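You operate a simulated robot arm through the tools that you are given. There is no shell and no other tool. Be economical: measure what you need, move in short steps, check, and stop when the job is done.

You are at the controls of a simulated robot arm. One attempt, no reset.

Task
The press halted part-way: shut the guard, release the dies and lock it out.
Fine: white button, wait till the dies stand open, switch off, key to the yellow tray.

The check looks at the end state, three seconds after you hand in, the way a careful person would. Anything else that was tipped, shoved, dropped, spilled or broken makes it a failure.

Robot
A 6-joint arm with a two-finger parallel gripper, fixed in place. Base frame: the origin is at the foot of the arm, x ahead of it, y to its left, z up. Units: mm, degrees, N and s.
With the tool pointing down near the work surface it reaches from about 240 to 660 mm from the base axis. Its first joint turns from -66.0 to 66.0 degrees. Payload 2.9 kg.
The tool frame sits at the grasp point between the pads (the TCP): z along the fingers, y along the line on which they close. The tips reach 30 mm beyond it. The gripper opens to 110 mm. The fingers are 20 mm wide and 10 mm thick; the gripper's body (48 by 112 mm) begins 55 mm behind the TCP.
Orientation is that of the tool frame in the base frame, as [roll, pitch, yaw] about the fixed x, y, z axes, in that order (R = Rz(yaw) Ry(pitch) Rx(roll)). With the fingers straight down and closing along the base's y, the tool's x points along the base's -x, its y along +y and its z along -z.

Tools
- The arm moves only by the tool move_arm. Its argument "series" is a list of rows, each an object (a shift or turn left out is 0, a gripper value left out holds the last) with "dr": the turn, a rotation vector about the tool's x, y, z in degrees, a list of three; "travel": the shift along the tool's x, y, z in mm, a list of three; "gripper": the gripper command, from -1 (shut) to 1 (fully open), values between in proportion. In form: [{"dr": [ax, ay, az], "travel": [tx, ty, tz], "gripper": gripper}, ...]. A call has 1 to 20 rows; each row shifts and turns the commanded pose from where the row before left it, along the tool's axes as they then stand. Rows are played at 5 a second. More than 50 mm and 8.6 degrees between two rows, or a gripper value outside its range, and nothing of the call is played. A pose out of reach is approached as far as the arm can. The call stops where the force on the tool passes 40 N (or 10 N more than at its start, if that is more) or the arm is blocked; 0.2 s more then pass. Each finger travels about 108 mm/s and halts on what it meets, pressing with about 24 N; the grip force reading is that of the motor and also rises with nothing between the fingers. The clock runs only during rows and for 0.2 s after the last one: add rows that do not move to give the fingers time. It gives the time, the measured TCP pose, the force on the tool (base axes), the opening and the grip force at its end, in the units of the frame above (readings bear some noise).
- Cameras (640 x 400 px; columns grow to the right, rows downward): "scene" is fixed at [72.5, 422.9, 1401.3]; the picture's right is [-0.82, -0.57, 0.00], its down [-0.23, 0.33, -0.92] and it looks along [0.52, -0.75, -0.40] (base axes); focal length 290 px, centre (320, 200). "wrist" rides on the gripper at [-36, 0, -57] in the tool frame; the picture's right is [0.00, -1.00, 0.00], its down [0.97, 0.00, -0.24] and it looks along [0.24, 0.00, 0.97] (tool axes); focal length 218 px, centre (320, 200). There is no depth. A picture from a camera that has moved, and an enlarged one, comes with that camera's place and axes in the base frame and with its lens.
- grab_frame(camera): a new picture of that camera. It takes no simulated time.
- zoom(camera, box): a new picture of the part [left, top, right, bottom] of that camera's present view, enlarged. It takes no simulated time.
- sign_off(): hands the job in; it is judged then, once.

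Go step by step. Nothing tells you positions but the pictures and the camera data: compare them with the known pose of the tool, close in by small moves and look again before you grip or let go. The budget is 120 turns and 84 pictures, counting those below and the enlarged ones. Unless the task says otherwise, let go and move clear before handing in, and close with one line.

The tools are called by a JSON object that holds its "op" and its "data". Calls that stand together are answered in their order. move_arm: Moves the arm, as the interface text tells. Its arguments: {"type":"object","properties":{"series":{"type":"array","items":{"type":"object","properties":{"dr":{"type":"array","items":{"type":"number"}},"travel":{"type":"array","items":{"type":"number"}},"gripper":{"type":"number"}}}}},"required":["series"]} The other tools are called the same way: grab_frame (camera) takes a picture; zoom (camera, box) takes an enlarged picture of a part of a camera's view; sign_off () hands the job in.

At the start:

```text
clock: 0.0
ee_pos: [381.4, -67.3, 1255.0]
tcp_rot: [179.9, 0.0, 180.0]
force: [-0.9, 0.9, 0.3]
finger_gap: 109.9
grip_force: 0.0
```

scene: 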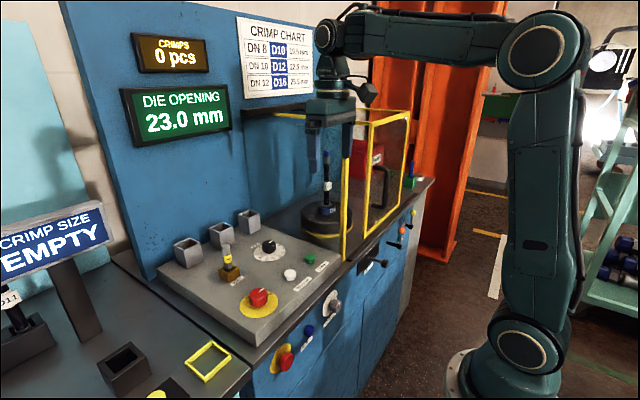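
wrist: 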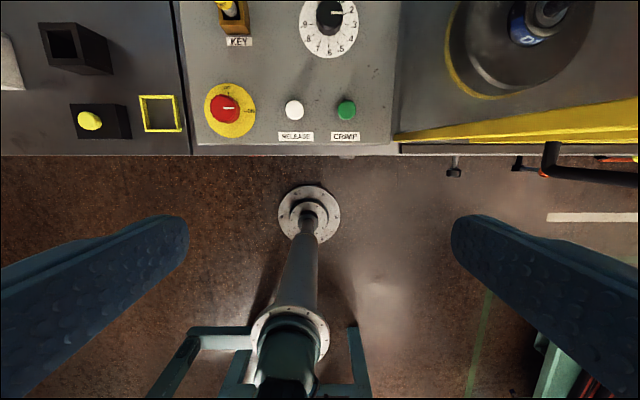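

I see the press console with the key switch, a red stop, white (RELEASE) and green (CRIMP) buttons, the guard with a yellow frame at the dies, and a yellow-framed tray. I'll look closer at each.

{"op": "zoom", "data": {"camera": "scene", "box": [150, 200, 350, 325]}}

{"op": "zoom", "data": {"camera": "scene", "box": [270, 90, 450, 270]}}

{"op": "zoom", "data": {"camera": "wrist", "box": [0, 0, 400, 160]}}

{"op": "zoom", "data": {"camera": "wrist", "box": [390, 0, 640, 190]}}

{"op": "zoom", "data": {"camera": "scene", "box": [230, 230, 430, 400]}}

```text
3.20 times, centred on (250, 262) of scene
camera zoom: at [72.5, 422.9, 1401.3], right [-0.82, -0.57, 0.0], down [-0.23, 0.33, -0.92], along [0.52, -0.75, -0.4], focal length 928 px, centre (544, 0)
```

zoom: 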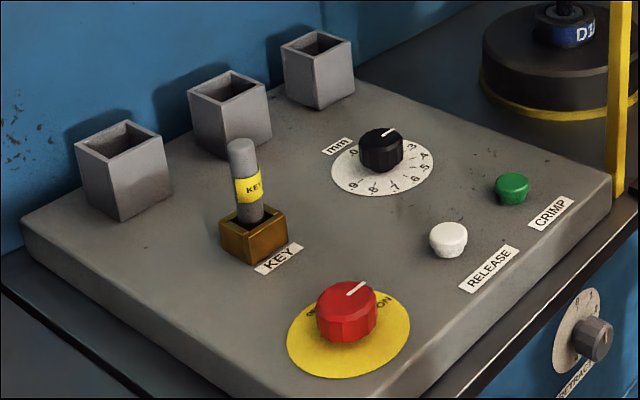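

```text
2.22 times, centred on (360, 180) of scene
camera zoom: at [72.5, 422.9, 1401.3], right [-0.82, -0.57, 0.0], down [-0.23, 0.33, -0.92], along [0.52, -0.75, -0.4], focal length 645 px, centre (231, 244)
```

zoom: 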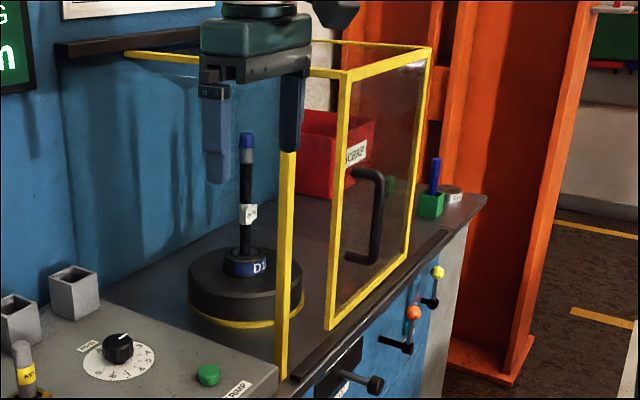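

```text
1.60 times, centred on (200, 80) of wrist
camera zoom: at [419.2, -66.0, 1311.3], right [0.0, -1.0, 0.0], down [-0.97, 0.0, 0.24], along [-0.24, 0.0, -0.97], focal length 349 px, centre (512, 392)
```

zoom: 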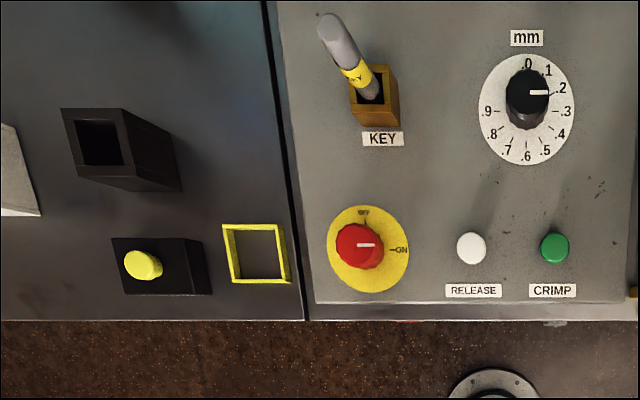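

```text
2.11 times, centred on (515, 95) of wrist
camera zoom: at [419.2, -66.0, 1311.3], right [0.0, -1.0, 0.0], down [-0.97, 0.0, 0.24], along [-0.24, 0.0, -0.97], focal length 460 px, centre (-90, 421)
```

zoom: 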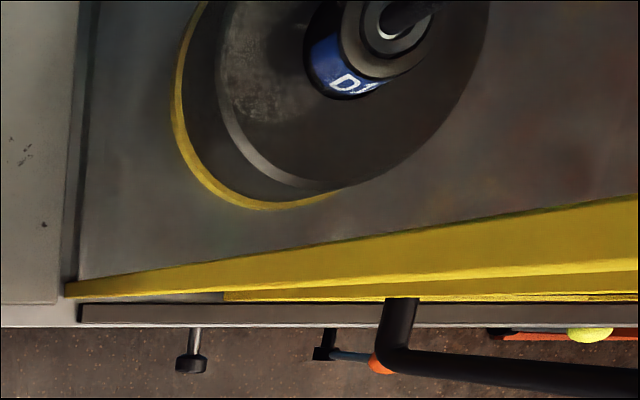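

```text
2.35 times, centred on (330, 315) of scene
camera zoom: at [72.5, 422.9, 1401.3], right [-0.82, -0.57, 0.0], down [-0.23, 0.33, -0.92], along [0.52, -0.75, -0.4], focal length 683 px, centre (296, -71)
```

zoom: 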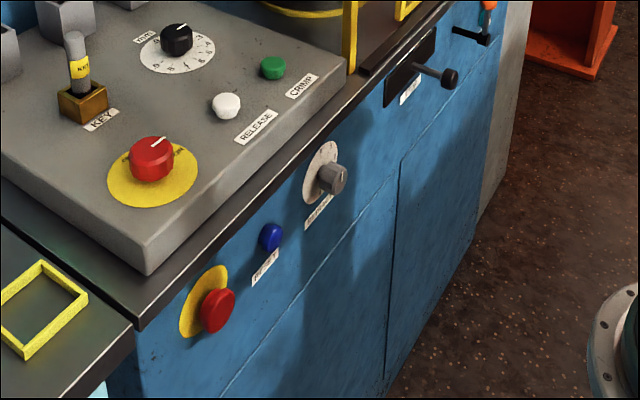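

The guard door looks like a sliding one, pushed toward -y, with a vertical bar handle near (395, -400, 1010–1130). I'll back off, swing over there with the tool tilted forward, and look.

{"op": "move_arm", "data": {"series": [{"travel": [35, 0, 0], "gripper": -1}, {"travel": [35, 0, 0]}, {"travel": [0, -45, 0]}, {"travel": [0, -45, 0]}, {"travel": [0, -45, 0]}, {"travel": [0, -45, 0]}, {"travel": [0, -45, 0]}, {"travel": [0, -45, 0]}, {"travel": [0, -45, 0]}, {"travel": [0, -45, 0]}, {"dr": [0, -8, 0]}, {"dr": [0, -8, 0]}, {"dr": [0, -8, 0]}, {"dr": [0, -8, 0]}, {"dr": [0, -8, 0]}, {"dr": [0, -8, 0]}, {}]}}

{"op": "grab_frame", "data": {"camera": "wrist"}}

{"op": "grab_frame", "data": {"camera": "scene"}}

```text
clock: 3.6
ee_pos: [323.5, -440.6, 1274.3]
tcp_rot: [-179.4, 31.0, -180.0]
force: [0.5, 0.1, 0.5]
finger_gap: 0.0
grip_force: 23.5
out of reach, approached as far as the arm can: row 14, 15, 16
```

```text
76 pictures are left
camera wrist: at [325.1, -440.0, 1341.1], right [-0.01, -1.0, 0.01], down [-0.96, 0.0, -0.29], along [0.29, -0.01, -0.96], focal length 218 px, centre (320, 200)
```

wrist: 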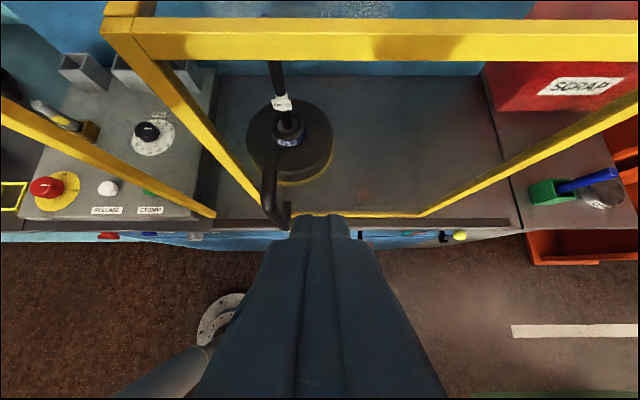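

```text
75 pictures are left
```

scene: 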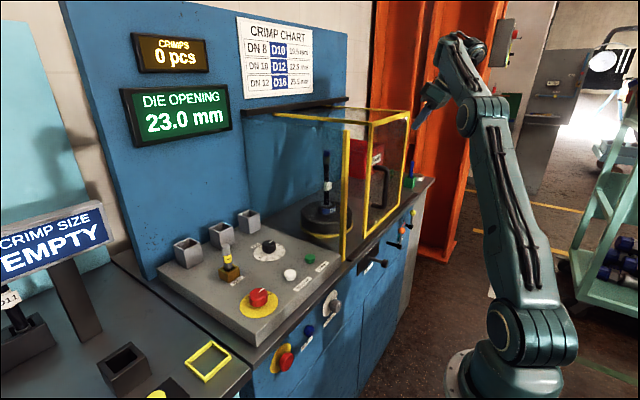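

The door is a frame with its handle bar just left of the fingers. I'll zoom in to pin the handle.

{"op": "zoom", "data": {"camera": "wrist", "box": [210, 140, 370, 240]}}

{"op": "zoom", "data": {"camera": "scene", "box": [320, 80, 480, 270]}}

```text
4.00 times, centred on (290, 190) of wrist
camera zoom: at [325.1, -440.0, 1341.1], right [-0.01, -1.0, 0.01], down [-0.96, 0.0, -0.29], along [0.29, -0.01, -0.96], focal length 873 px, centre (440, 240)
```

zoom: 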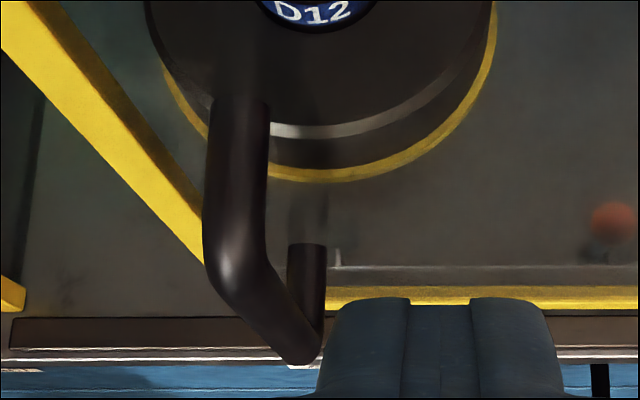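

```text
2.11 times, centred on (400, 175) of scene
camera zoom: at [72.5, 422.9, 1401.3], right [-0.82, -0.57, 0.0], down [-0.23, 0.33, -0.92], along [0.52, -0.75, -0.4], focal length 611 px, centre (152, 253)
```

zoom: 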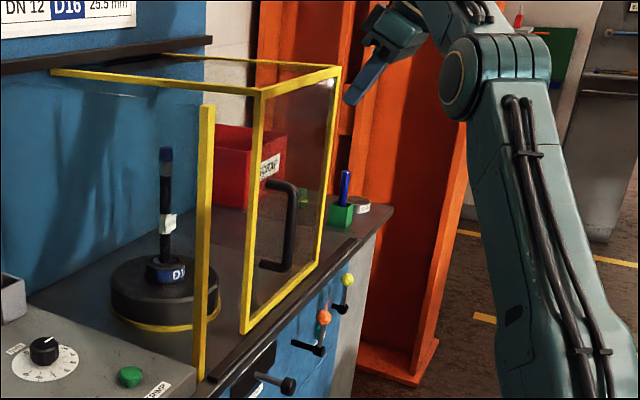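

Handle bar is at about x 380, y -382, z 1015–1135. I go down first on its -y side, clear in x, and check the commanded pose.

{"op": "move_arm", "data": {"series": [{"travel": [20, 0, 35]}, {"travel": [20, 0, 35]}, {}]}}

```text
clock: 4.4
ee_pos: [339.5, -479.8, 1224.3]
tcp_rot: [-179.1, 30.6, 179.9]
force: [0.7, -0.9, 0.0]
finger_gap: 0.2
grip_force: 24.2
out of reach, approached as far as the arm can: row 1, 2
```

The shortfall was the first joint's limit (wrist too far back in x). I'll reduce the tilt to 32° and see.

{"op": "move_arm", "data": {"series": [{"dr": [0, 8, 0]}, {"dr": [0, 8, 0]}, {}, {}]}}

```text
clock: 5.4
ee_pos: [338.9, -479.3, 1225.7]
tcp_rot: [-179.5, 15.0, 179.8]
force: [-0.2, 0.9, -0.1]
finger_gap: 0.1
grip_force: 24.5
```

The command resets to the measured pose, good. Now go to about (340, -430, 1095) and then tilt to 31°.

{"op": "move_arm", "data": {"series": [{"travel": [9, 12, 32]}, {"travel": [9, 12, 32]}, {"travel": [9, 12, 32]}, {"travel": [9, 12, 32]}, {"dr": [0, -8, 0]}, {"dr": [0, -8, 0]}, {}]}}

{"op": "grab_frame", "data": {"camera": "wrist"}}

{"op": "zoom", "data": {"camera": "scene", "box": [320, 80, 480, 270]}}

```text
clock: 7.0
ee_pos: [383.2, -506.0, 1139.7]
tcp_rot: [-179.4, 31.0, -179.9]
force: [0.1, -0.4, -0.4]
finger_gap: 0.2
grip_force: 23.9
out of reach, approached as far as the arm can: row 2, 3, 4, 5, 6
```

```text
72 pictures are left
camera wrist: at [385.0, -506.2, 1207.0], right [0.0, -1.0, 0.01], down [-0.96, 0.0, -0.29], along [0.29, -0.01, -0.96], focal length 218 px, centre (320, 200)
```

wrist: 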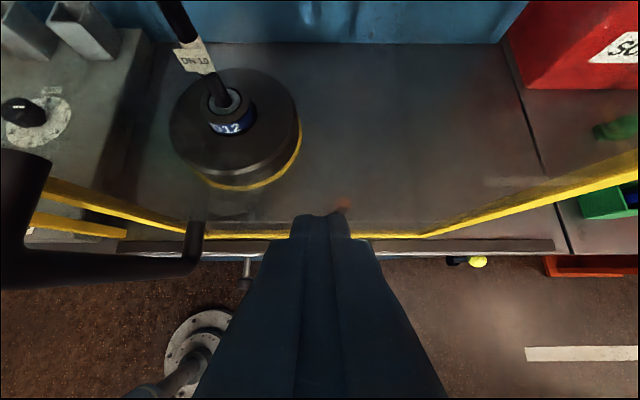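

```text
2.11 times, centred on (400, 175) of scene
camera zoom: at [72.5, 422.8, 1401.3], right [-0.82, -0.57, 0.0], down [-0.23, 0.33, -0.92], along [0.52, -0.75, -0.4], focal length 611 px, centre (152, 253)
```

zoom: 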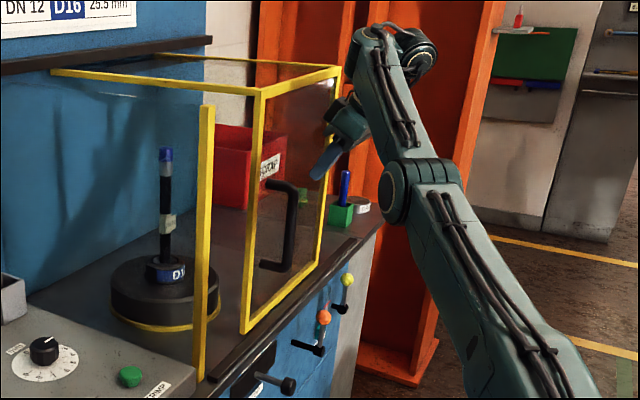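

The fingers are on the -y side of the handle. Moving +y gains freedom, then down onto handle height.

{"op": "move_arm", "data": {"series": [{"travel": [0, 22, 0]}, {"travel": [0, 22, 0]}, {"travel": [0, 22, 0]}, {"travel": [18, 0, 18]}, {"travel": [18, 0, 18]}, {}]}}

{"op": "grab_frame", "data": {"camera": "wrist"}}

{"op": "zoom", "data": {"camera": "scene", "box": [320, 80, 480, 270]}}

```text
clock: 7.9
ee_pos: [402.5, -488.4, 1156.7]
tcp_rot: [-179.1, 30.3, 179.3]
force: [-9.1, -1.4, 2.0]
finger_gap: 0.2
grip_force: 23.8
out of reach, approached as far as the arm can: row 1, 2, 3, 4
stopped in row 4: the force on the tool passed its limit (the readings are from after the stop); the commanded pose is now the measured one
```

```text
70 pictures are left
camera wrist: at [405.5, -487.0, 1222.8], right [-0.02, -1.0, 0.01], down [-0.96, 0.02, -0.28], along [0.28, -0.02, -0.96], focal length 218 px, centre (320, 200)
```

wrist: 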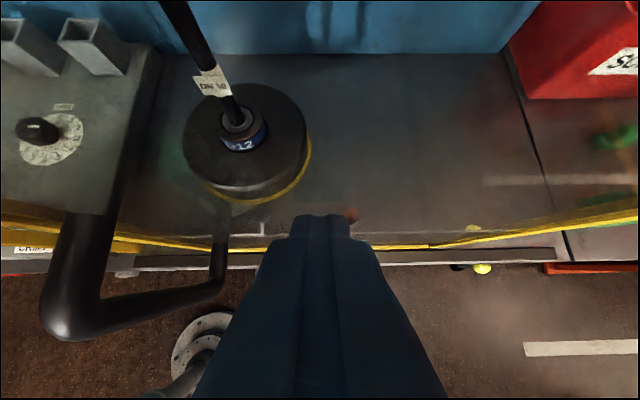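

```text
2.11 times, centred on (400, 175) of scene
camera zoom: at [72.2, 422.9, 1401.3], right [-0.82, -0.57, 0.0], down [-0.23, 0.33, -0.92], along [0.52, -0.75, -0.4], focal length 611 px, centre (152, 253)
```

zoom: 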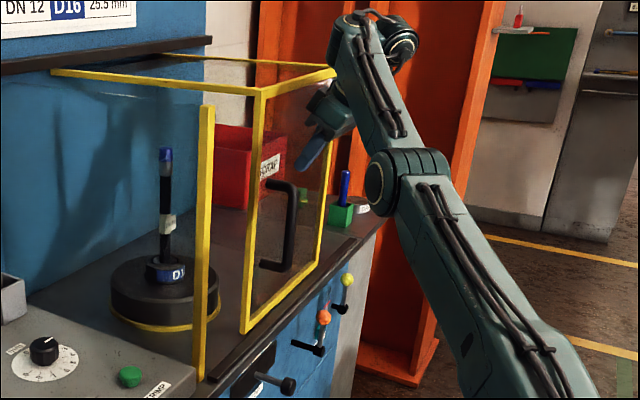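

The arm is drifting along an IK limit and brushed the door. I'll back off from the door, straighten the tool and return to an unfolded posture, then re-approach.

{"op": "move_arm", "data": {"series": [{"travel": [17, 0, -10]}, {"travel": [17, 0, -10]}, {"dr": [0, 8, 0]}, {"dr": [0, 8, 0]}, {"dr": [0, 8, 0]}, {"dr": [0, 7, 0]}, {}]}}

{"op": "grab_frame", "data": {"camera": "scene"}}

```text
clock: 9.5
ee_pos: [368.3, -489.6, 1159.0]
tcp_rot: [-179.4, -0.5, 179.0]
force: [0.4, 0.8, 0.1]
finger_gap: 0.1
grip_force: 24.2
out of reach, approached as far as the arm can: row 1, 2, 6
```

```text
68 pictures are left
```

scene: 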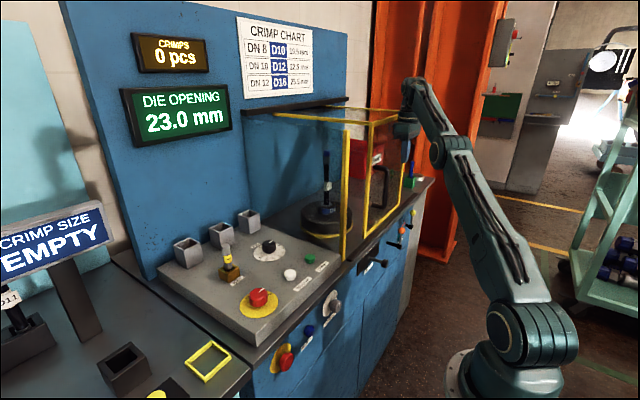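

The tool is vertical again. Now test moving in +y and a bit back in x with this posture.

{"op": "move_arm", "data": {"series": [{"travel": [10, 15, 0]}, {"travel": [0, 20, 0]}, {"travel": [0, 20, 0]}, {}, {}]}}

```text
clock: 10.7
ee_pos: [358.5, -432.6, 1158.4]
tcp_rot: [-179.4, -0.8, 179.0]
force: [-0.4, 0.8, 0.9]
finger_gap: 0.3
grip_force: 23.4
```

Vertical works here. Tilt 16° and lower alongside the handle (-y side), aiming at (368, -430, 1105).

{"op": "move_arm", "data": {"series": [{"dr": [0, -8, 0]}, {"dr": [0, -8, 0]}, {"travel": [3, 0, 26]}, {"travel": [3, 0, 27]}, {}, {}]}}

{"op": "grab_frame", "data": {"camera": "wrist"}}

{"op": "zoom", "data": {"camera": "scene", "box": [320, 80, 480, 270]}}

```text
clock: 12.1
ee_pos: [368.2, -432.6, 1107.6]
tcp_rot: [-179.2, 15.2, 179.3]
force: [-0.1, 0.0, 0.3]
finger_gap: 0.0
grip_force: 24.2
```

```text
67 pictures are left
camera wrist: at [388.4, -431.8, 1170.2], right [-0.02, -1.0, 0.01], down [-1.0, 0.02, -0.02], along [0.02, -0.01, -1.0], focal length 218 px, centre (320, 200)
```

wrist: 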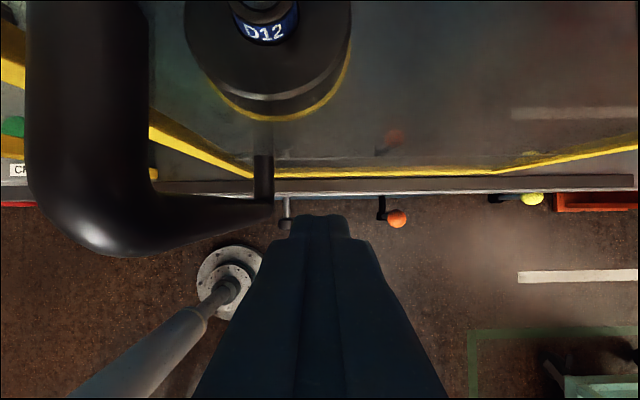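

```text
2.11 times, centred on (400, 175) of scene
camera zoom: at [72.5, 422.9, 1401.3], right [-0.82, -0.57, 0.0], down [-0.23, 0.33, -0.92], along [0.52, -0.75, -0.4], focal length 611 px, centre (152, 253)
```

zoom: 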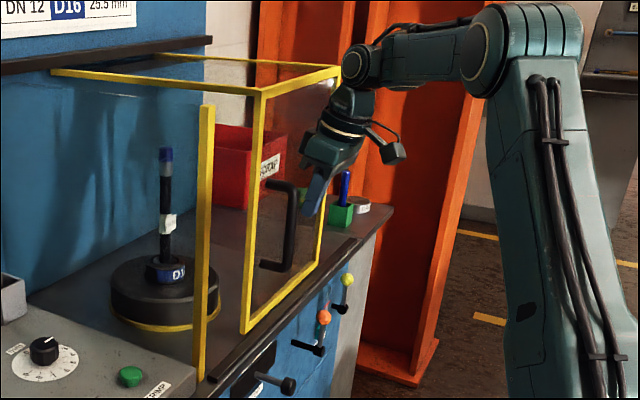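

The closed fingers are beside the bar (bar at y ≈ -389). Push toward +y.

{"op": "move_arm", "data": {"series": [{"travel": [0, 15, 0]}, {"travel": [0, 12, 0]}, {"travel": [0, 12, 0]}, {"travel": [0, 12, 0]}, {"travel": [0, 12, 0]}, {}]}}

{"op": "zoom", "data": {"camera": "scene", "box": [270, 80, 480, 270]}}

```text
clock: 13.5
ee_pos: [369.4, -370.2, 1105.2]
tcp_rot: [-179.2, 15.4, 179.3]
force: [0.2, -0.6, -0.6]
finger_gap: 0.3
grip_force: 23.8
```

```text
2.11 times, centred on (375, 175) of scene
camera zoom: at [72.5, 422.9, 1401.3], right [-0.82, -0.57, 0.0], down [-0.23, 0.33, -0.92], along [0.52, -0.75, -0.4], focal length 611 px, centre (204, 253)
```

zoom: 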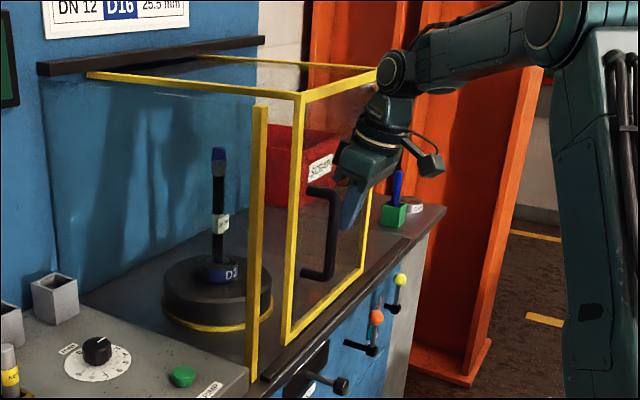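

The door slides with the push, with almost no force. Continue.

{"op": "move_arm", "data": {"series": [{"travel": [0, 12, 0]}, {"travel": [0, 12, 0]}, {"travel": [0, 12, 0]}, {"travel": [0, 12, 0]}, {"travel": [0, 12, 0]}, {"travel": [0, 12, 0]}, {}]}}

{"op": "zoom", "data": {"camera": "scene", "box": [270, 80, 480, 270]}}

```text
clock: 15.1
ee_pos: [371.2, -298.9, 1103.5]
tcp_rot: [-179.4, 15.4, 179.2]
force: [0.5, -1.0, -0.1]
finger_gap: 0.1
grip_force: 23.9
```

```text
2.11 times, centred on (375, 175) of scene
camera zoom: at [72.5, 422.9, 1401.3], right [-0.82, -0.57, 0.0], down [-0.23, 0.33, -0.92], along [0.52, -0.75, -0.4], focal length 611 px, centre (204, 253)
```

zoom: 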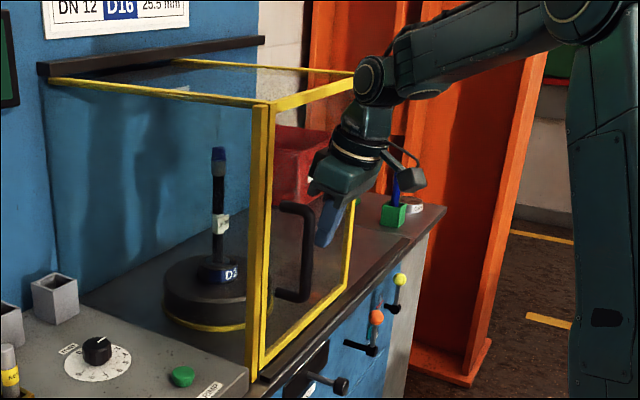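

Nearly closed. Small steps until it meets the stop.

{"op": "move_arm", "data": {"series": [{"travel": [0, 6, 0]}, {"travel": [0, 6, 0]}, {"travel": [0, 6, 0]}, {"travel": [0, 6, 0]}, {"travel": [0, 6, 0]}, {"travel": [0, 6, 0]}, {"travel": [0, 6, 0]}, {"travel": [0, 6, 0]}]}}

{"op": "zoom", "data": {"camera": "scene", "box": [270, 80, 480, 270]}}

```text
clock: 15.9
ee_pos: [369.7, -290.3, 1104.4]
tcp_rot: [-178.8, 15.4, 177.8]
force: [-4.2, -7.9, -0.9]
finger_gap: 0.0
grip_force: 23.7
stopped in row 4: the force on the tool passed its limit (the readings are from after the stop); the commanded pose is now the measured one
```

```text
2.11 times, centred on (375, 175) of scene
camera zoom: at [72.3, 422.6, 1401.4], right [-0.82, -0.57, 0.0], down [-0.23, 0.33, -0.92], along [0.52, -0.75, -0.4], focal length 611 px, centre (204, 253)
```

zoom: 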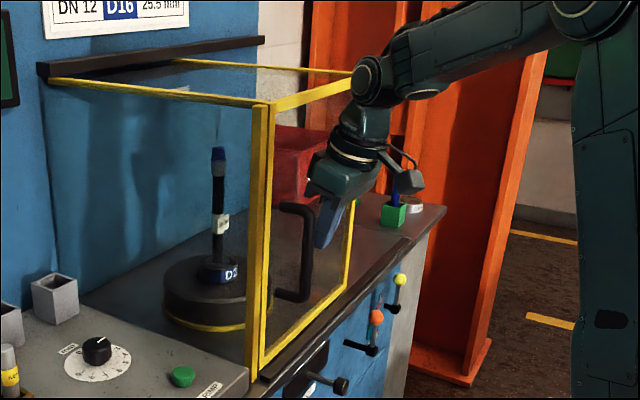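

The door is against the post stop. I'll back out, straighten, raise, and go above the console's white button at about (476, -24).

{"op": "move_arm", "data": {"series": [{"travel": [0, -12, 0]}, {"travel": [30, 0, 0]}, {"travel": [30, 0, 0]}, {"travel": [10, 0, -40]}, {"dr": [0, 8, 0], "travel": [0, 0, -40]}, {"dr": [0, 7.5, 0], "travel": [0, 0, -30]}, {"travel": [0, 40, 0]}, {"travel": [0, 45, 0]}, {"travel": [0, 45, 0]}, {"travel": [0, 45, 0]}, {"travel": [0, 45, 0]}, {"travel": [0, 45, 0]}, {}]}}

{"op": "grab_frame", "data": {"camera": "wrist"}}

{"op": "grab_frame", "data": {"camera": "scene"}}

```text
clock: 18.7
ee_pos: [289.2, -33.6, 1189.6]
tcp_rot: [-178.9, -0.1, 177.7]
force: [0.4, -0.5, -1.0]
finger_gap: 0.0
grip_force: 23.6
```

```text
62 pictures are left
camera wrist: at [326.7, -32.7, 1245.3], right [-0.04, -1.0, 0.02], down [-0.97, 0.04, 0.24], along [-0.24, -0.01, -0.97], focal length 218 px, centre (320, 200)
```

wrist: 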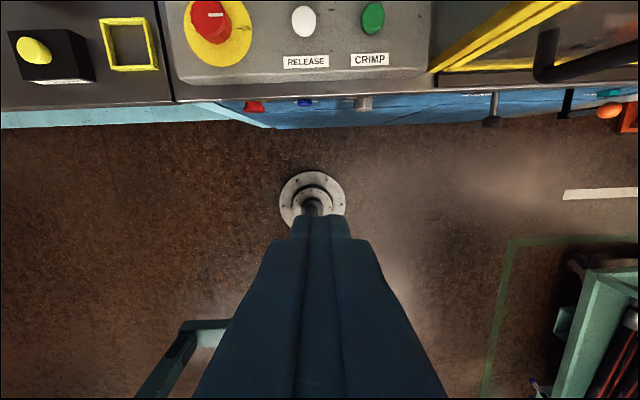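

```text
61 pictures are left
```

scene: 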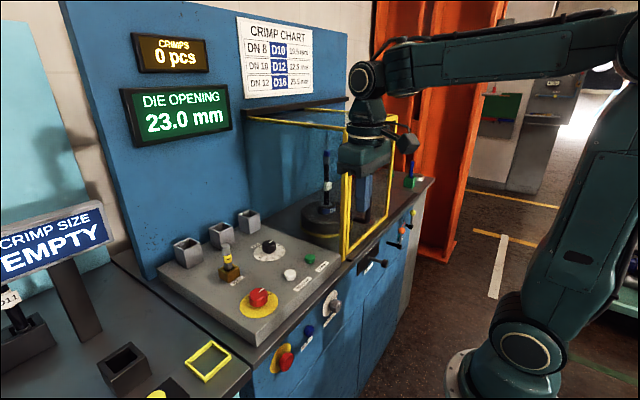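

Fix the small yaw error and go above the white button at (478, -23).

{"op": "move_arm", "data": {"series": [{"dr": [-1.1, 0, -2.3]}, {"travel": [-45, 3, 0]}, {"travel": [-45, 3, 0]}, {"travel": [-45, 3, 0]}, {"travel": [-45, 0, 0]}, {"travel": [-9, 0, 30]}, {"travel": [0, 0, 40]}, {"travel": [0, 0, 40]}, {"travel": [0, 0, 40]}, {"travel": [0, 0, 40]}, {}, {}]}}

{"op": "grab_frame", "data": {"camera": "wrist"}}

{"op": "zoom", "data": {"camera": "scene", "box": [200, 180, 360, 300]}}

```text
clock: 21.3
ee_pos: [471.4, -22.1, 999.4]
tcp_rot: [-180.0, -0.1, -179.9]
force: [-0.7, -0.5, -0.4]
finger_gap: 0.0
grip_force: 23.7
```

```text
60 pictures are left
camera wrist: at [509.5, -21.2, 1054.1], right [0.0, -1.0, 0.0], down [-0.97, 0.0, 0.24], along [-0.24, 0.0, -0.97], focal length 218 px, centre (320, 200)
```

wrist: 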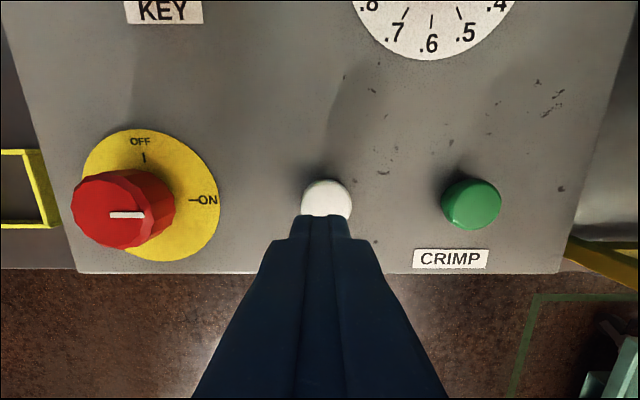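

```text
3.33 times, centred on (280, 240) of scene
camera zoom: at [72.5, 422.9, 1401.3], right [-0.82, -0.57, 0.0], down [-0.23, 0.33, -0.92], along [0.52, -0.75, -0.4], focal length 967 px, centre (453, 67)
```

zoom: 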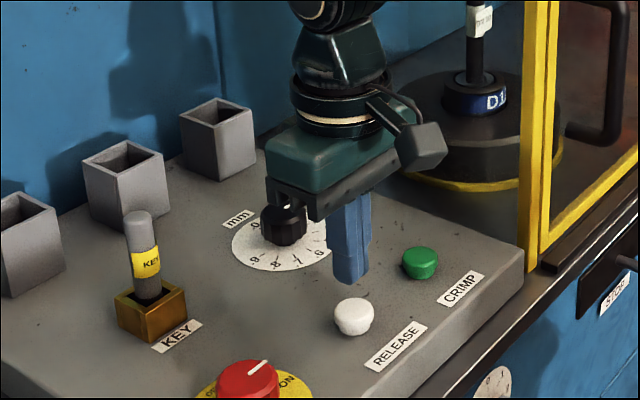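

Button centre is at (479, -25), tips 40 mm above. Adjust and press in small steps.

{"op": "move_arm", "data": {"series": [{"travel": [-7, -3, 0]}, {"travel": [0, 0, 10]}, {"travel": [0, 0, 10]}, {"travel": [0, 0, 8]}, {"travel": [0, 0, 3]}, {"travel": [0, 0, 3]}, {"travel": [0, 0, 3]}, {}]}}

{"op": "grab_frame", "data": {"camera": "scene"}}

{"op": "zoom", "data": {"camera": "scene", "box": [240, 220, 340, 300]}}

```text
clock: 23.1
ee_pos: [483.3, -24.8, 961.3]
tcp_rot: [179.9, 0.0, 179.9]
force: [-3.5, -1.4, 5.1]
finger_gap: 0.0
grip_force: 24.3
```

```text
58 pictures are left
```

scene: 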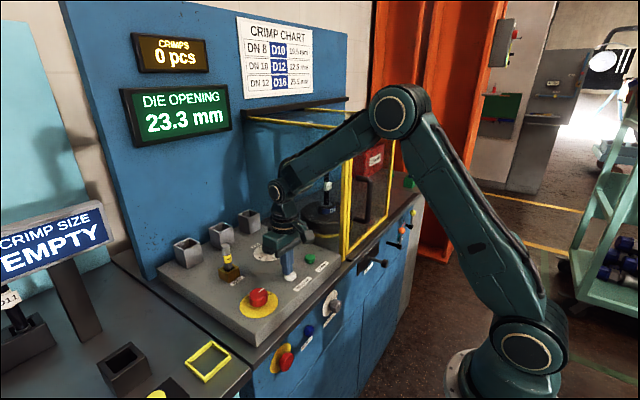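

```text
5.00 times, centred on (290, 260) of scene
camera zoom: at [72.3, 422.8, 1401.3], right [-0.82, -0.57, 0.0], down [-0.23, 0.33, -0.92], along [0.52, -0.75, -0.4], focal length 1451 px, centre (470, -100)
```

zoom: 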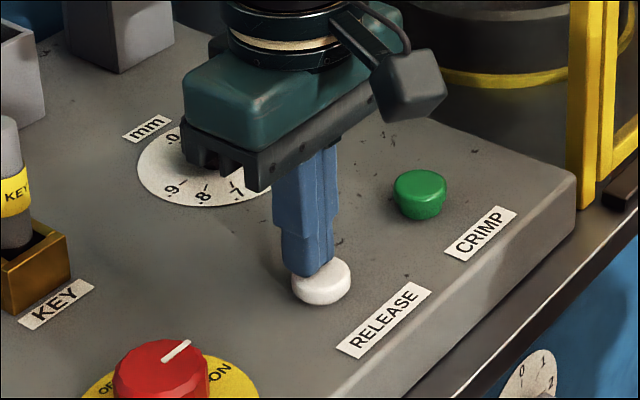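

The button responded: the opening reads 23.3 mm and rising. I keep holding and watch.

{"op": "move_arm", "data": {"series": [{}, {}, {}, {}, {}, {}, {}, {}, {}, {}]}}

{"op": "zoom", "data": {"camera": "scene", "box": [110, 20, 250, 150]}}

```text
clock: 25.3
ee_pos: [482.2, -24.9, 960.3]
tcp_rot: [-180.0, -0.1, 179.9]
force: [0.5, -3.0, 6.3]
finger_gap: 0.2
grip_force: 23.8
```

```text
3.08 times, centred on (180, 85) of scene
camera zoom: at [72.4, 422.8, 1401.3], right [-0.82, -0.57, 0.0], down [-0.23, 0.33, -0.92], along [0.52, -0.75, -0.4], focal length 893 px, centre (751, 554)
```

zoom: 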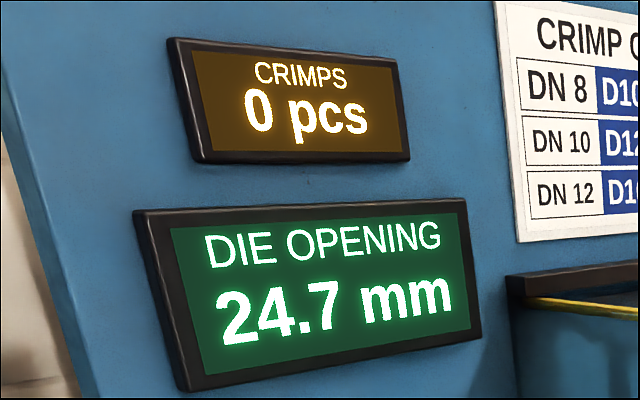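

Rising about 0.65 mm/s. Keep holding.

{"op": "move_arm", "data": {"series": [{}, {}, {}, {}, {}, {}, {}, {}, {}, {}, {}, {}, {}, {}, {}, {}, {}, {}, {}, {}]}}

{"op": "move_arm", "data": {"series": [{}, {}, {}, {}, {}, {}, {}, {}, {}, {}, {}, {}, {}, {}, {}, {}, {}, {}, {}, {}]}}

{"op": "zoom", "data": {"camera": "scene", "box": [110, 20, 250, 150]}}

```text
clock: 29.5
ee_pos: [482.3, -24.2, 960.2]
tcp_rot: [-179.9, -0.2, -179.9]
force: [1.0, -1.6, 6.9]
finger_gap: 0.0
grip_force: 23.9
```

```text
clock: 33.7
ee_pos: [481.6, -25.5, 963.0]
tcp_rot: [179.9, -0.1, -180.0]
force: [0.0, -0.6, 6.7]
finger_gap: 0.0
grip_force: 24.9
```

```text
3.08 times, centred on (180, 85) of scene
camera zoom: at [72.4, 422.9, 1401.3], right [-0.82, -0.57, 0.0], down [-0.23, 0.33, -0.92], along [0.52, -0.75, -0.4], focal length 893 px, centre (751, 554)
```

zoom: 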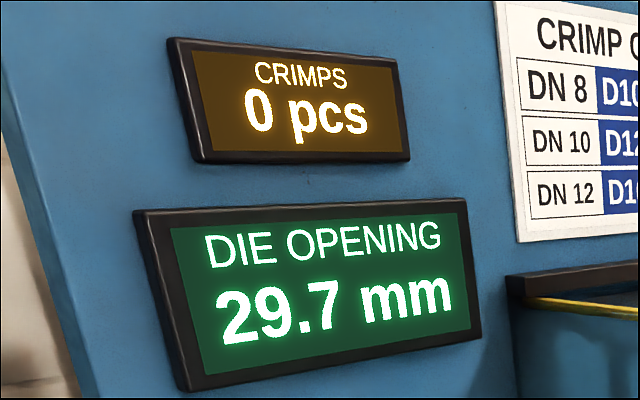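

Still opening (29.7 mm). Keep waiting.

{"op": "move_arm", "data": {"series": [{}, {}, {}, {}, {}, {}, {}, {}, {}, {}, {}, {}, {}, {}, {}, {}, {}, {}, {}, {}]}}

{"op": "move_arm", "data": {"series": [{}, {}, {}, {}, {}, {}, {}, {}, {}, {}, {}, {}, {}, {}, {}, {}, {}, {}, {}, {}]}}

{"op": "zoom", "data": {"camera": "scene", "box": [110, 20, 250, 150]}}

```text
clock: 37.9
ee_pos: [483.2, -25.0, 960.7]
tcp_rot: [179.9, -0.1, -179.9]
force: [0.8, -0.2, 6.6]
finger_gap: 0.0
grip_force: 24.3
```

```text
clock: 42.1
ee_pos: [483.2, -24.7, 961.0]
tcp_rot: [-180.0, -0.1, -179.8]
force: [0.3, 0.1, 6.5]
finger_gap: 0.0
grip_force: 23.9
```

```text
3.08 times, centred on (180, 85) of scene
camera zoom: at [72.4, 422.9, 1401.3], right [-0.82, -0.57, 0.0], down [-0.23, 0.33, -0.92], along [0.52, -0.75, -0.4], focal length 893 px, centre (751, 554)
```

zoom: 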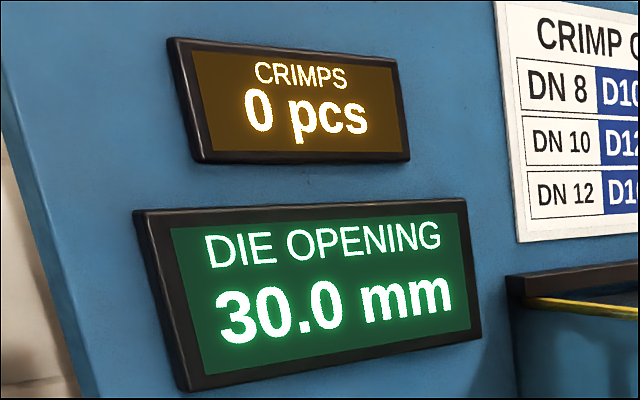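

Dies stand fully open: 30.0 mm and holding. Release the button, rise, and go above the red ON/OFF switch at about (477, 87), opening the fingers.

{"op": "move_arm", "data": {"series": [{"travel": [0, 0, -30]}, {"travel": [0, 0, -45]}, {"travel": [5, 30, -10], "gripper": 0.3}, {"travel": [0, 40, 0]}, {"travel": [0, 40, 0]}, {}, {}]}}

{"op": "grab_frame", "data": {"camera": "wrist"}}

{"op": "zoom", "data": {"camera": "scene", "box": [110, 20, 370, 340]}}

```text
clock: 43.7
ee_pos: [478.0, 88.2, 1045.0]
tcp_rot: [-180.0, -0.1, 180.0]
force: [-0.3, 0.1, 0.0]
finger_gap: 71.1
grip_force: 0.0
```

```text
53 pictures are left
camera wrist: at [514.6, 90.1, 1102.1], right [0.0, -1.0, 0.0], down [-0.97, 0.0, 0.24], along [-0.24, 0.0, -0.97], focal length 218 px, centre (320, 200)
```

wrist: 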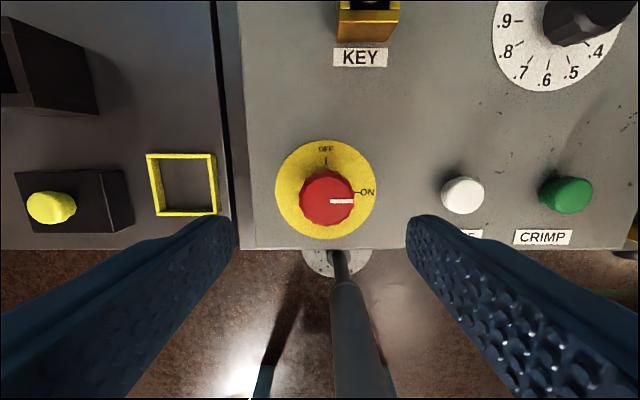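

```text
1.25 times, centred on (240, 180) of scene
camera zoom: at [72.4, 422.9, 1401.3], right [-0.82, -0.57, 0.0], down [-0.23, 0.33, -0.92], along [0.52, -0.75, -0.4], focal length 363 px, centre (420, 225)
```

zoom: 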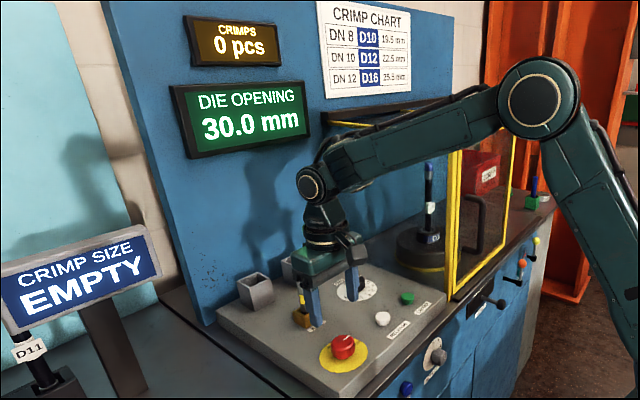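

The switch is centred under the tool at (478, 86), ~41 mm wide, top ~z 943. I'll pre-turn the tool -45° and go down around it.

{"op": "move_arm", "data": {"series": [{"travel": [0, -2, 0], "dr": [0, 0, 7.5]}, {"dr": [0, 0, 7.5]}, {"dr": [0, 0, 7.5]}, {"dr": [0, 0, 7.5]}, {"dr": [0, 0, 7.5]}, {"dr": [0, 0, 7.5]}, {"travel": [0, 0, 30]}, {"travel": [0, 0, 30]}, {"travel": [0, 0, 15]}, {"travel": [0, 0, 10]}, {}, {}]}}

{"op": "grab_frame", "data": {"camera": "wrist"}}

{"op": "zoom", "data": {"camera": "scene", "box": [190, 220, 330, 350]}}

```text
clock: 46.3
ee_pos: [477.6, 83.3, 961.3]
tcp_rot: [-180.0, -0.1, 135.1]
force: [0.8, 1.0, 0.4]
finger_gap: 71.3
grip_force: 0.0
```

```text
51 pictures are left
camera wrist: at [503.1, 58.3, 1016.2], right [-0.71, -0.71, 0.0], down [-0.69, 0.69, 0.24], along [-0.17, 0.17, -0.97], focal length 218 px, centre (320, 200)
```

wrist: 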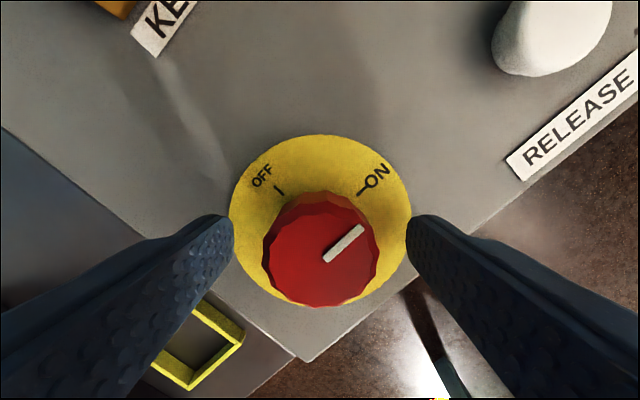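

```text
3.08 times, centred on (260, 285) of scene
camera zoom: at [72.5, 422.9, 1401.3], right [-0.82, -0.57, 0.0], down [-0.23, 0.33, -0.92], along [0.52, -0.75, -0.4], focal length 893 px, centre (505, -62)
```

zoom: 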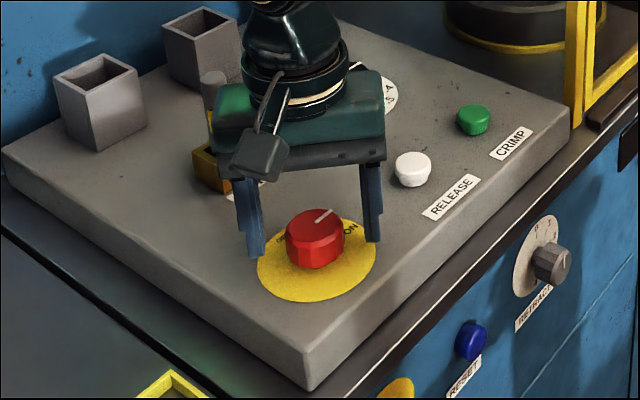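

Fingers straddle the knob well centred. Lower 5 mm, close, then turn counter-clockwise 90° (ON→OFF).

{"op": "move_arm", "data": {"series": [{"travel": [0, 0, 5]}, {"gripper": -1}, {}, {}, {}]}}

{"op": "move_arm", "data": {"series": [{"dr": [0, 0, -7.5]}, {"dr": [0, 0, -7.5]}, {"dr": [0, 0, -7.5]}, {"dr": [0, 0, -7.5]}, {"dr": [0, 0, -7.5]}, {"dr": [0, 0, -7.5]}, {"dr": [0, 0, -7.5]}, {"dr": [0, 0, -7.5]}, {"dr": [0, 0, -7.5]}, {"dr": [0, 0, -7.5]}, {"dr": [0, 0, -7.5]}, {"dr": [0, 0, -7.5]}, {}]}}

{"op": "grab_frame", "data": {"camera": "wrist"}}

```text
clock: 47.5
ee_pos: [476.4, 83.2, 955.7]
tcp_rot: [-179.9, -0.1, 135.0]
force: [-3.1, -3.7, 4.4]
finger_gap: 41.4
grip_force: 44.8
```

```text
clock: 50.3
ee_pos: [476.3, 86.5, 955.8]
tcp_rot: [179.8, 0.0, -134.6]
force: [-15.3, 26.0, 16.0]
finger_gap: 41.5
grip_force: 45.1
```

```text
49 pictures are left
camera wrist: at [502.8, 112.2, 1012.0], right [0.71, -0.7, 0.0], down [-0.68, -0.69, 0.24], along [-0.17, -0.17, -0.97], focal length 218 px, centre (320, 200)
```

wrist: 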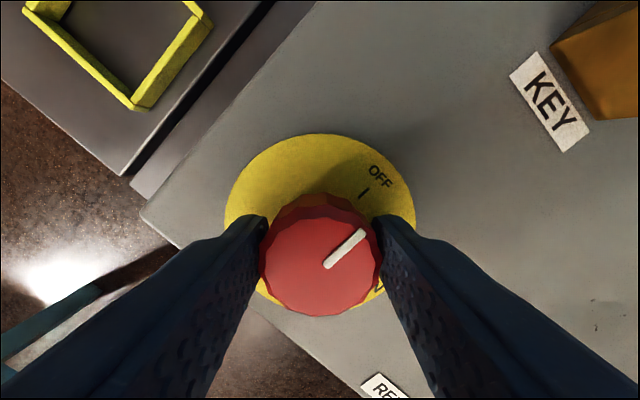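

The pointer now aims at OFF. Release, rise straight up, and view.

{"op": "move_arm", "data": {"series": [{"gripper": 0.3}, {}, {"travel": [0, 0, -30]}, {"travel": [0, 0, -40]}, {"travel": [0, 0, -40]}, {"travel": [0, 0, -30], "dr": [0, 0, 7.5]}, {"dr": [0, 0, 7.5]}, {"dr": [0, 0, 7.5]}, {"dr": [0, 0, 7.5]}, {"dr": [0, 0, 7.5]}, {"dr": [0, 0, 7.5]}, {}]}}

{"op": "grab_frame", "data": {"camera": "wrist"}}

{"op": "grab_frame", "data": {"camera": "scene"}}

```text
clock: 52.9
ee_pos: [479.0, 84.6, 1096.3]
tcp_rot: [180.0, -0.1, -180.0]
force: [-0.1, 0.3, 0.7]
finger_gap: 71.4
grip_force: 0.1
```

```text
48 pictures are left
camera wrist: at [515.3, 85.0, 1151.6], right [0.0, -1.0, 0.0], down [-0.97, 0.0, 0.24], along [-0.24, 0.0, -0.97], focal length 218 px, centre (320, 200)
```

wrist: 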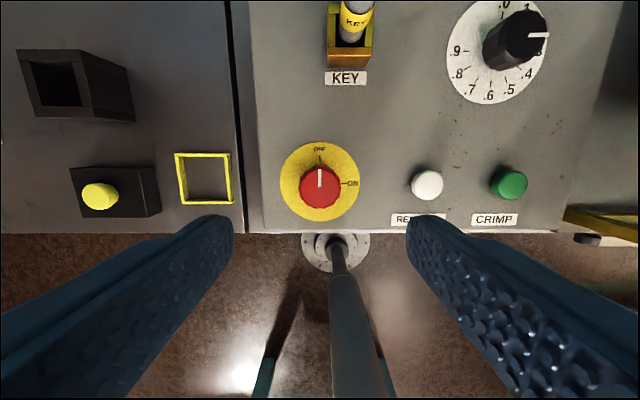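

```text
47 pictures are left
```

scene: 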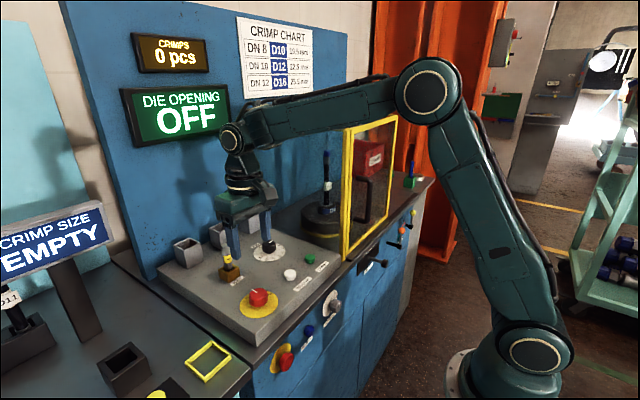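

Display shows OFF. Now the key: move over toward (560, 60) higher up and look.

{"op": "move_arm", "data": {"series": [{"travel": [-20, -8, -20]}, {"travel": [-30, -8, -20]}, {"travel": [-20, -5, 0]}, {}]}}

{"op": "grab_frame", "data": {"camera": "wrist"}}

{"op": "zoom", "data": {"camera": "scene", "box": [170, 180, 300, 310]}}

```text
clock: 53.9
ee_pos: [545.9, 64.2, 1137.6]
tcp_rot: [-180.0, 0.0, -179.8]
force: [0.4, -0.2, 0.6]
finger_gap: 71.4
grip_force: 0.1
```

```text
46 pictures are left
camera wrist: at [583.0, 64.3, 1192.1], right [0.0, -1.0, 0.0], down [-0.97, 0.0, 0.24], along [-0.24, 0.0, -0.97], focal length 218 px, centre (320, 200)
```

wrist: 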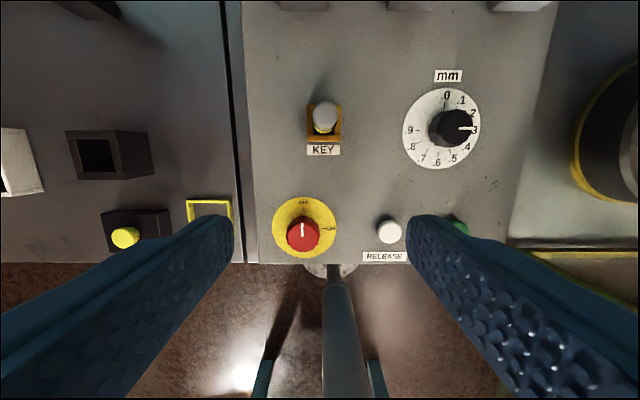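

```text
3.08 times, centred on (235, 245) of scene
camera zoom: at [72.5, 422.9, 1401.3], right [-0.82, -0.57, 0.0], down [-0.23, 0.33, -0.92], along [0.52, -0.75, -0.4], focal length 893 px, centre (582, 62)
```

zoom: 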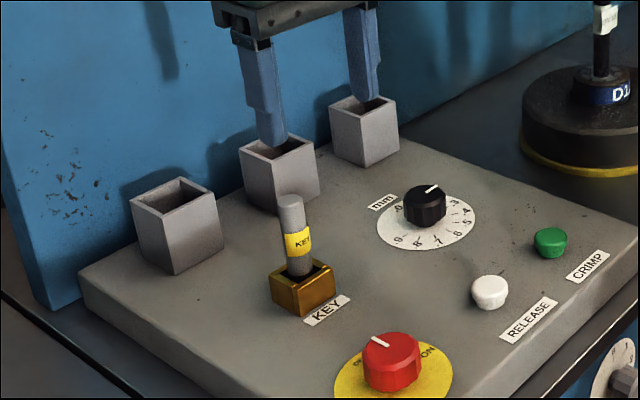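

Key stands upright at about (603, 62), top ~z 1017, about 20 mm thick. Move above it with tips still clear.

{"op": "move_arm", "data": {"series": [{"travel": [-28, -1, 0]}, {"travel": [-29, -1, 0]}, {"travel": [0, 0, 35]}, {"travel": [0, 0, 30]}, {}, {}]}}

{"op": "grab_frame", "data": {"camera": "wrist"}}

{"op": "zoom", "data": {"camera": "scene", "box": [170, 180, 300, 310]}}

```text
clock: 55.3
ee_pos: [602.8, 62.0, 1069.7]
tcp_rot: [-180.0, 0.0, -179.9]
force: [0.4, 0.7, 1.1]
finger_gap: 71.6
grip_force: 0.1
```

```text
44 pictures are left
camera wrist: at [639.7, 62.7, 1125.7], right [0.0, -1.0, 0.0], down [-0.97, 0.0, 0.24], along [-0.24, 0.0, -0.97], focal length 218 px, centre (320, 200)
```

wrist: 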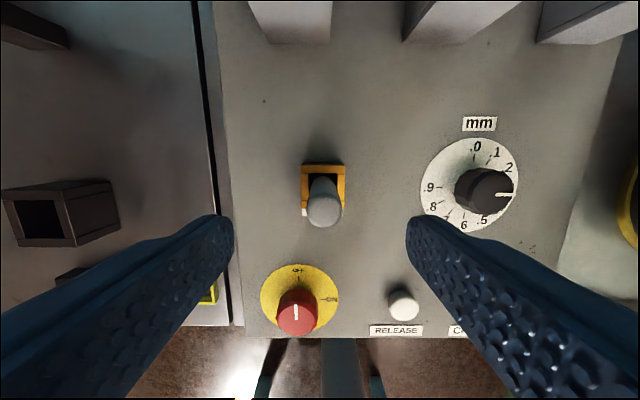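

```text
3.08 times, centred on (235, 245) of scene
camera zoom: at [72.5, 422.9, 1401.3], right [-0.82, -0.57, 0.0], down [-0.23, 0.33, -0.92], along [0.52, -0.75, -0.4], focal length 893 px, centre (582, 62)
```

zoom: 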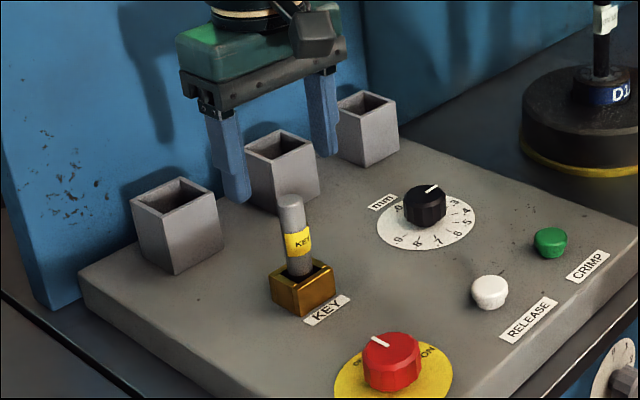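

Refined key position: (608, 60). Shift slightly, descend 68 mm, and check before closing.

{"op": "move_arm", "data": {"series": [{"travel": [-5, -2, 0]}, {"travel": [0, 0, 35]}, {"travel": [0, 0, 33]}, {}, {}]}}

{"op": "grab_frame", "data": {"camera": "wrist"}}

{"op": "zoom", "data": {"camera": "scene", "box": [170, 180, 300, 310]}}

```text
clock: 56.5
ee_pos: [611.2, 59.0, 1002.3]
tcp_rot: [180.0, -0.1, 180.0]
force: [0.0, -1.3, -0.6]
finger_gap: 71.5
grip_force: 0.0
```

```text
42 pictures are left
camera wrist: at [647.9, 58.8, 1058.1], right [0.0, -1.0, 0.0], down [-0.97, 0.0, 0.24], along [-0.24, 0.0, -0.97], focal length 218 px, centre (320, 200)
```

wrist: 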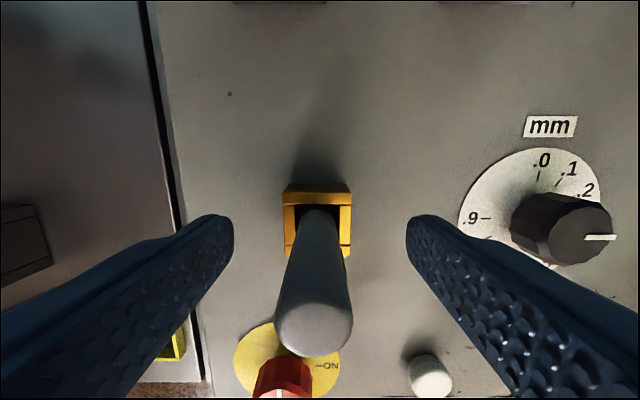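

```text
3.08 times, centred on (235, 245) of scene
camera zoom: at [72.5, 422.9, 1401.3], right [-0.82, -0.57, 0.0], down [-0.23, 0.33, -0.92], along [0.52, -0.75, -0.4], focal length 893 px, centre (582, 62)
```

zoom: 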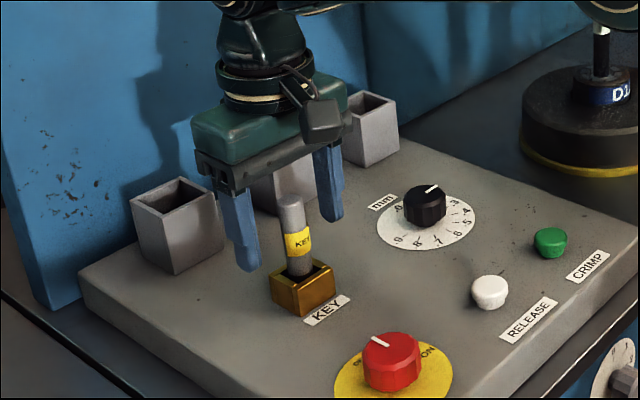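

Key is between the fingers, nearly centred. Nudge 3 mm back and close.

{"op": "move_arm", "data": {"series": [{"travel": [3, 1, 0]}, {"gripper": -1}, {}, {}, {}]}}

{"op": "zoom", "data": {"camera": "scene", "box": [170, 180, 300, 310]}}

```text
clock: 57.7
ee_pos: [607.8, 59.1, 1002.9]
tcp_rot: [179.9, 0.0, -179.9]
force: [-0.1, 0.1, -0.1]
finger_gap: 19.1
grip_force: 24.2
```

```text
3.08 times, centred on (235, 245) of scene
camera zoom: at [72.5, 422.9, 1401.3], right [-0.82, -0.57, 0.0], down [-0.23, 0.33, -0.92], along [0.52, -0.75, -0.4], focal length 893 px, centre (582, 62)
```

zoom: 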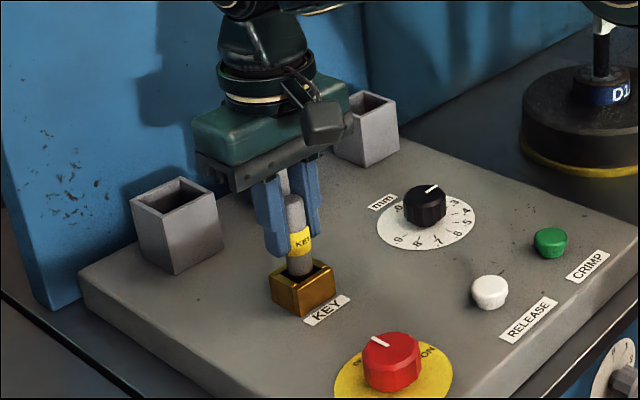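

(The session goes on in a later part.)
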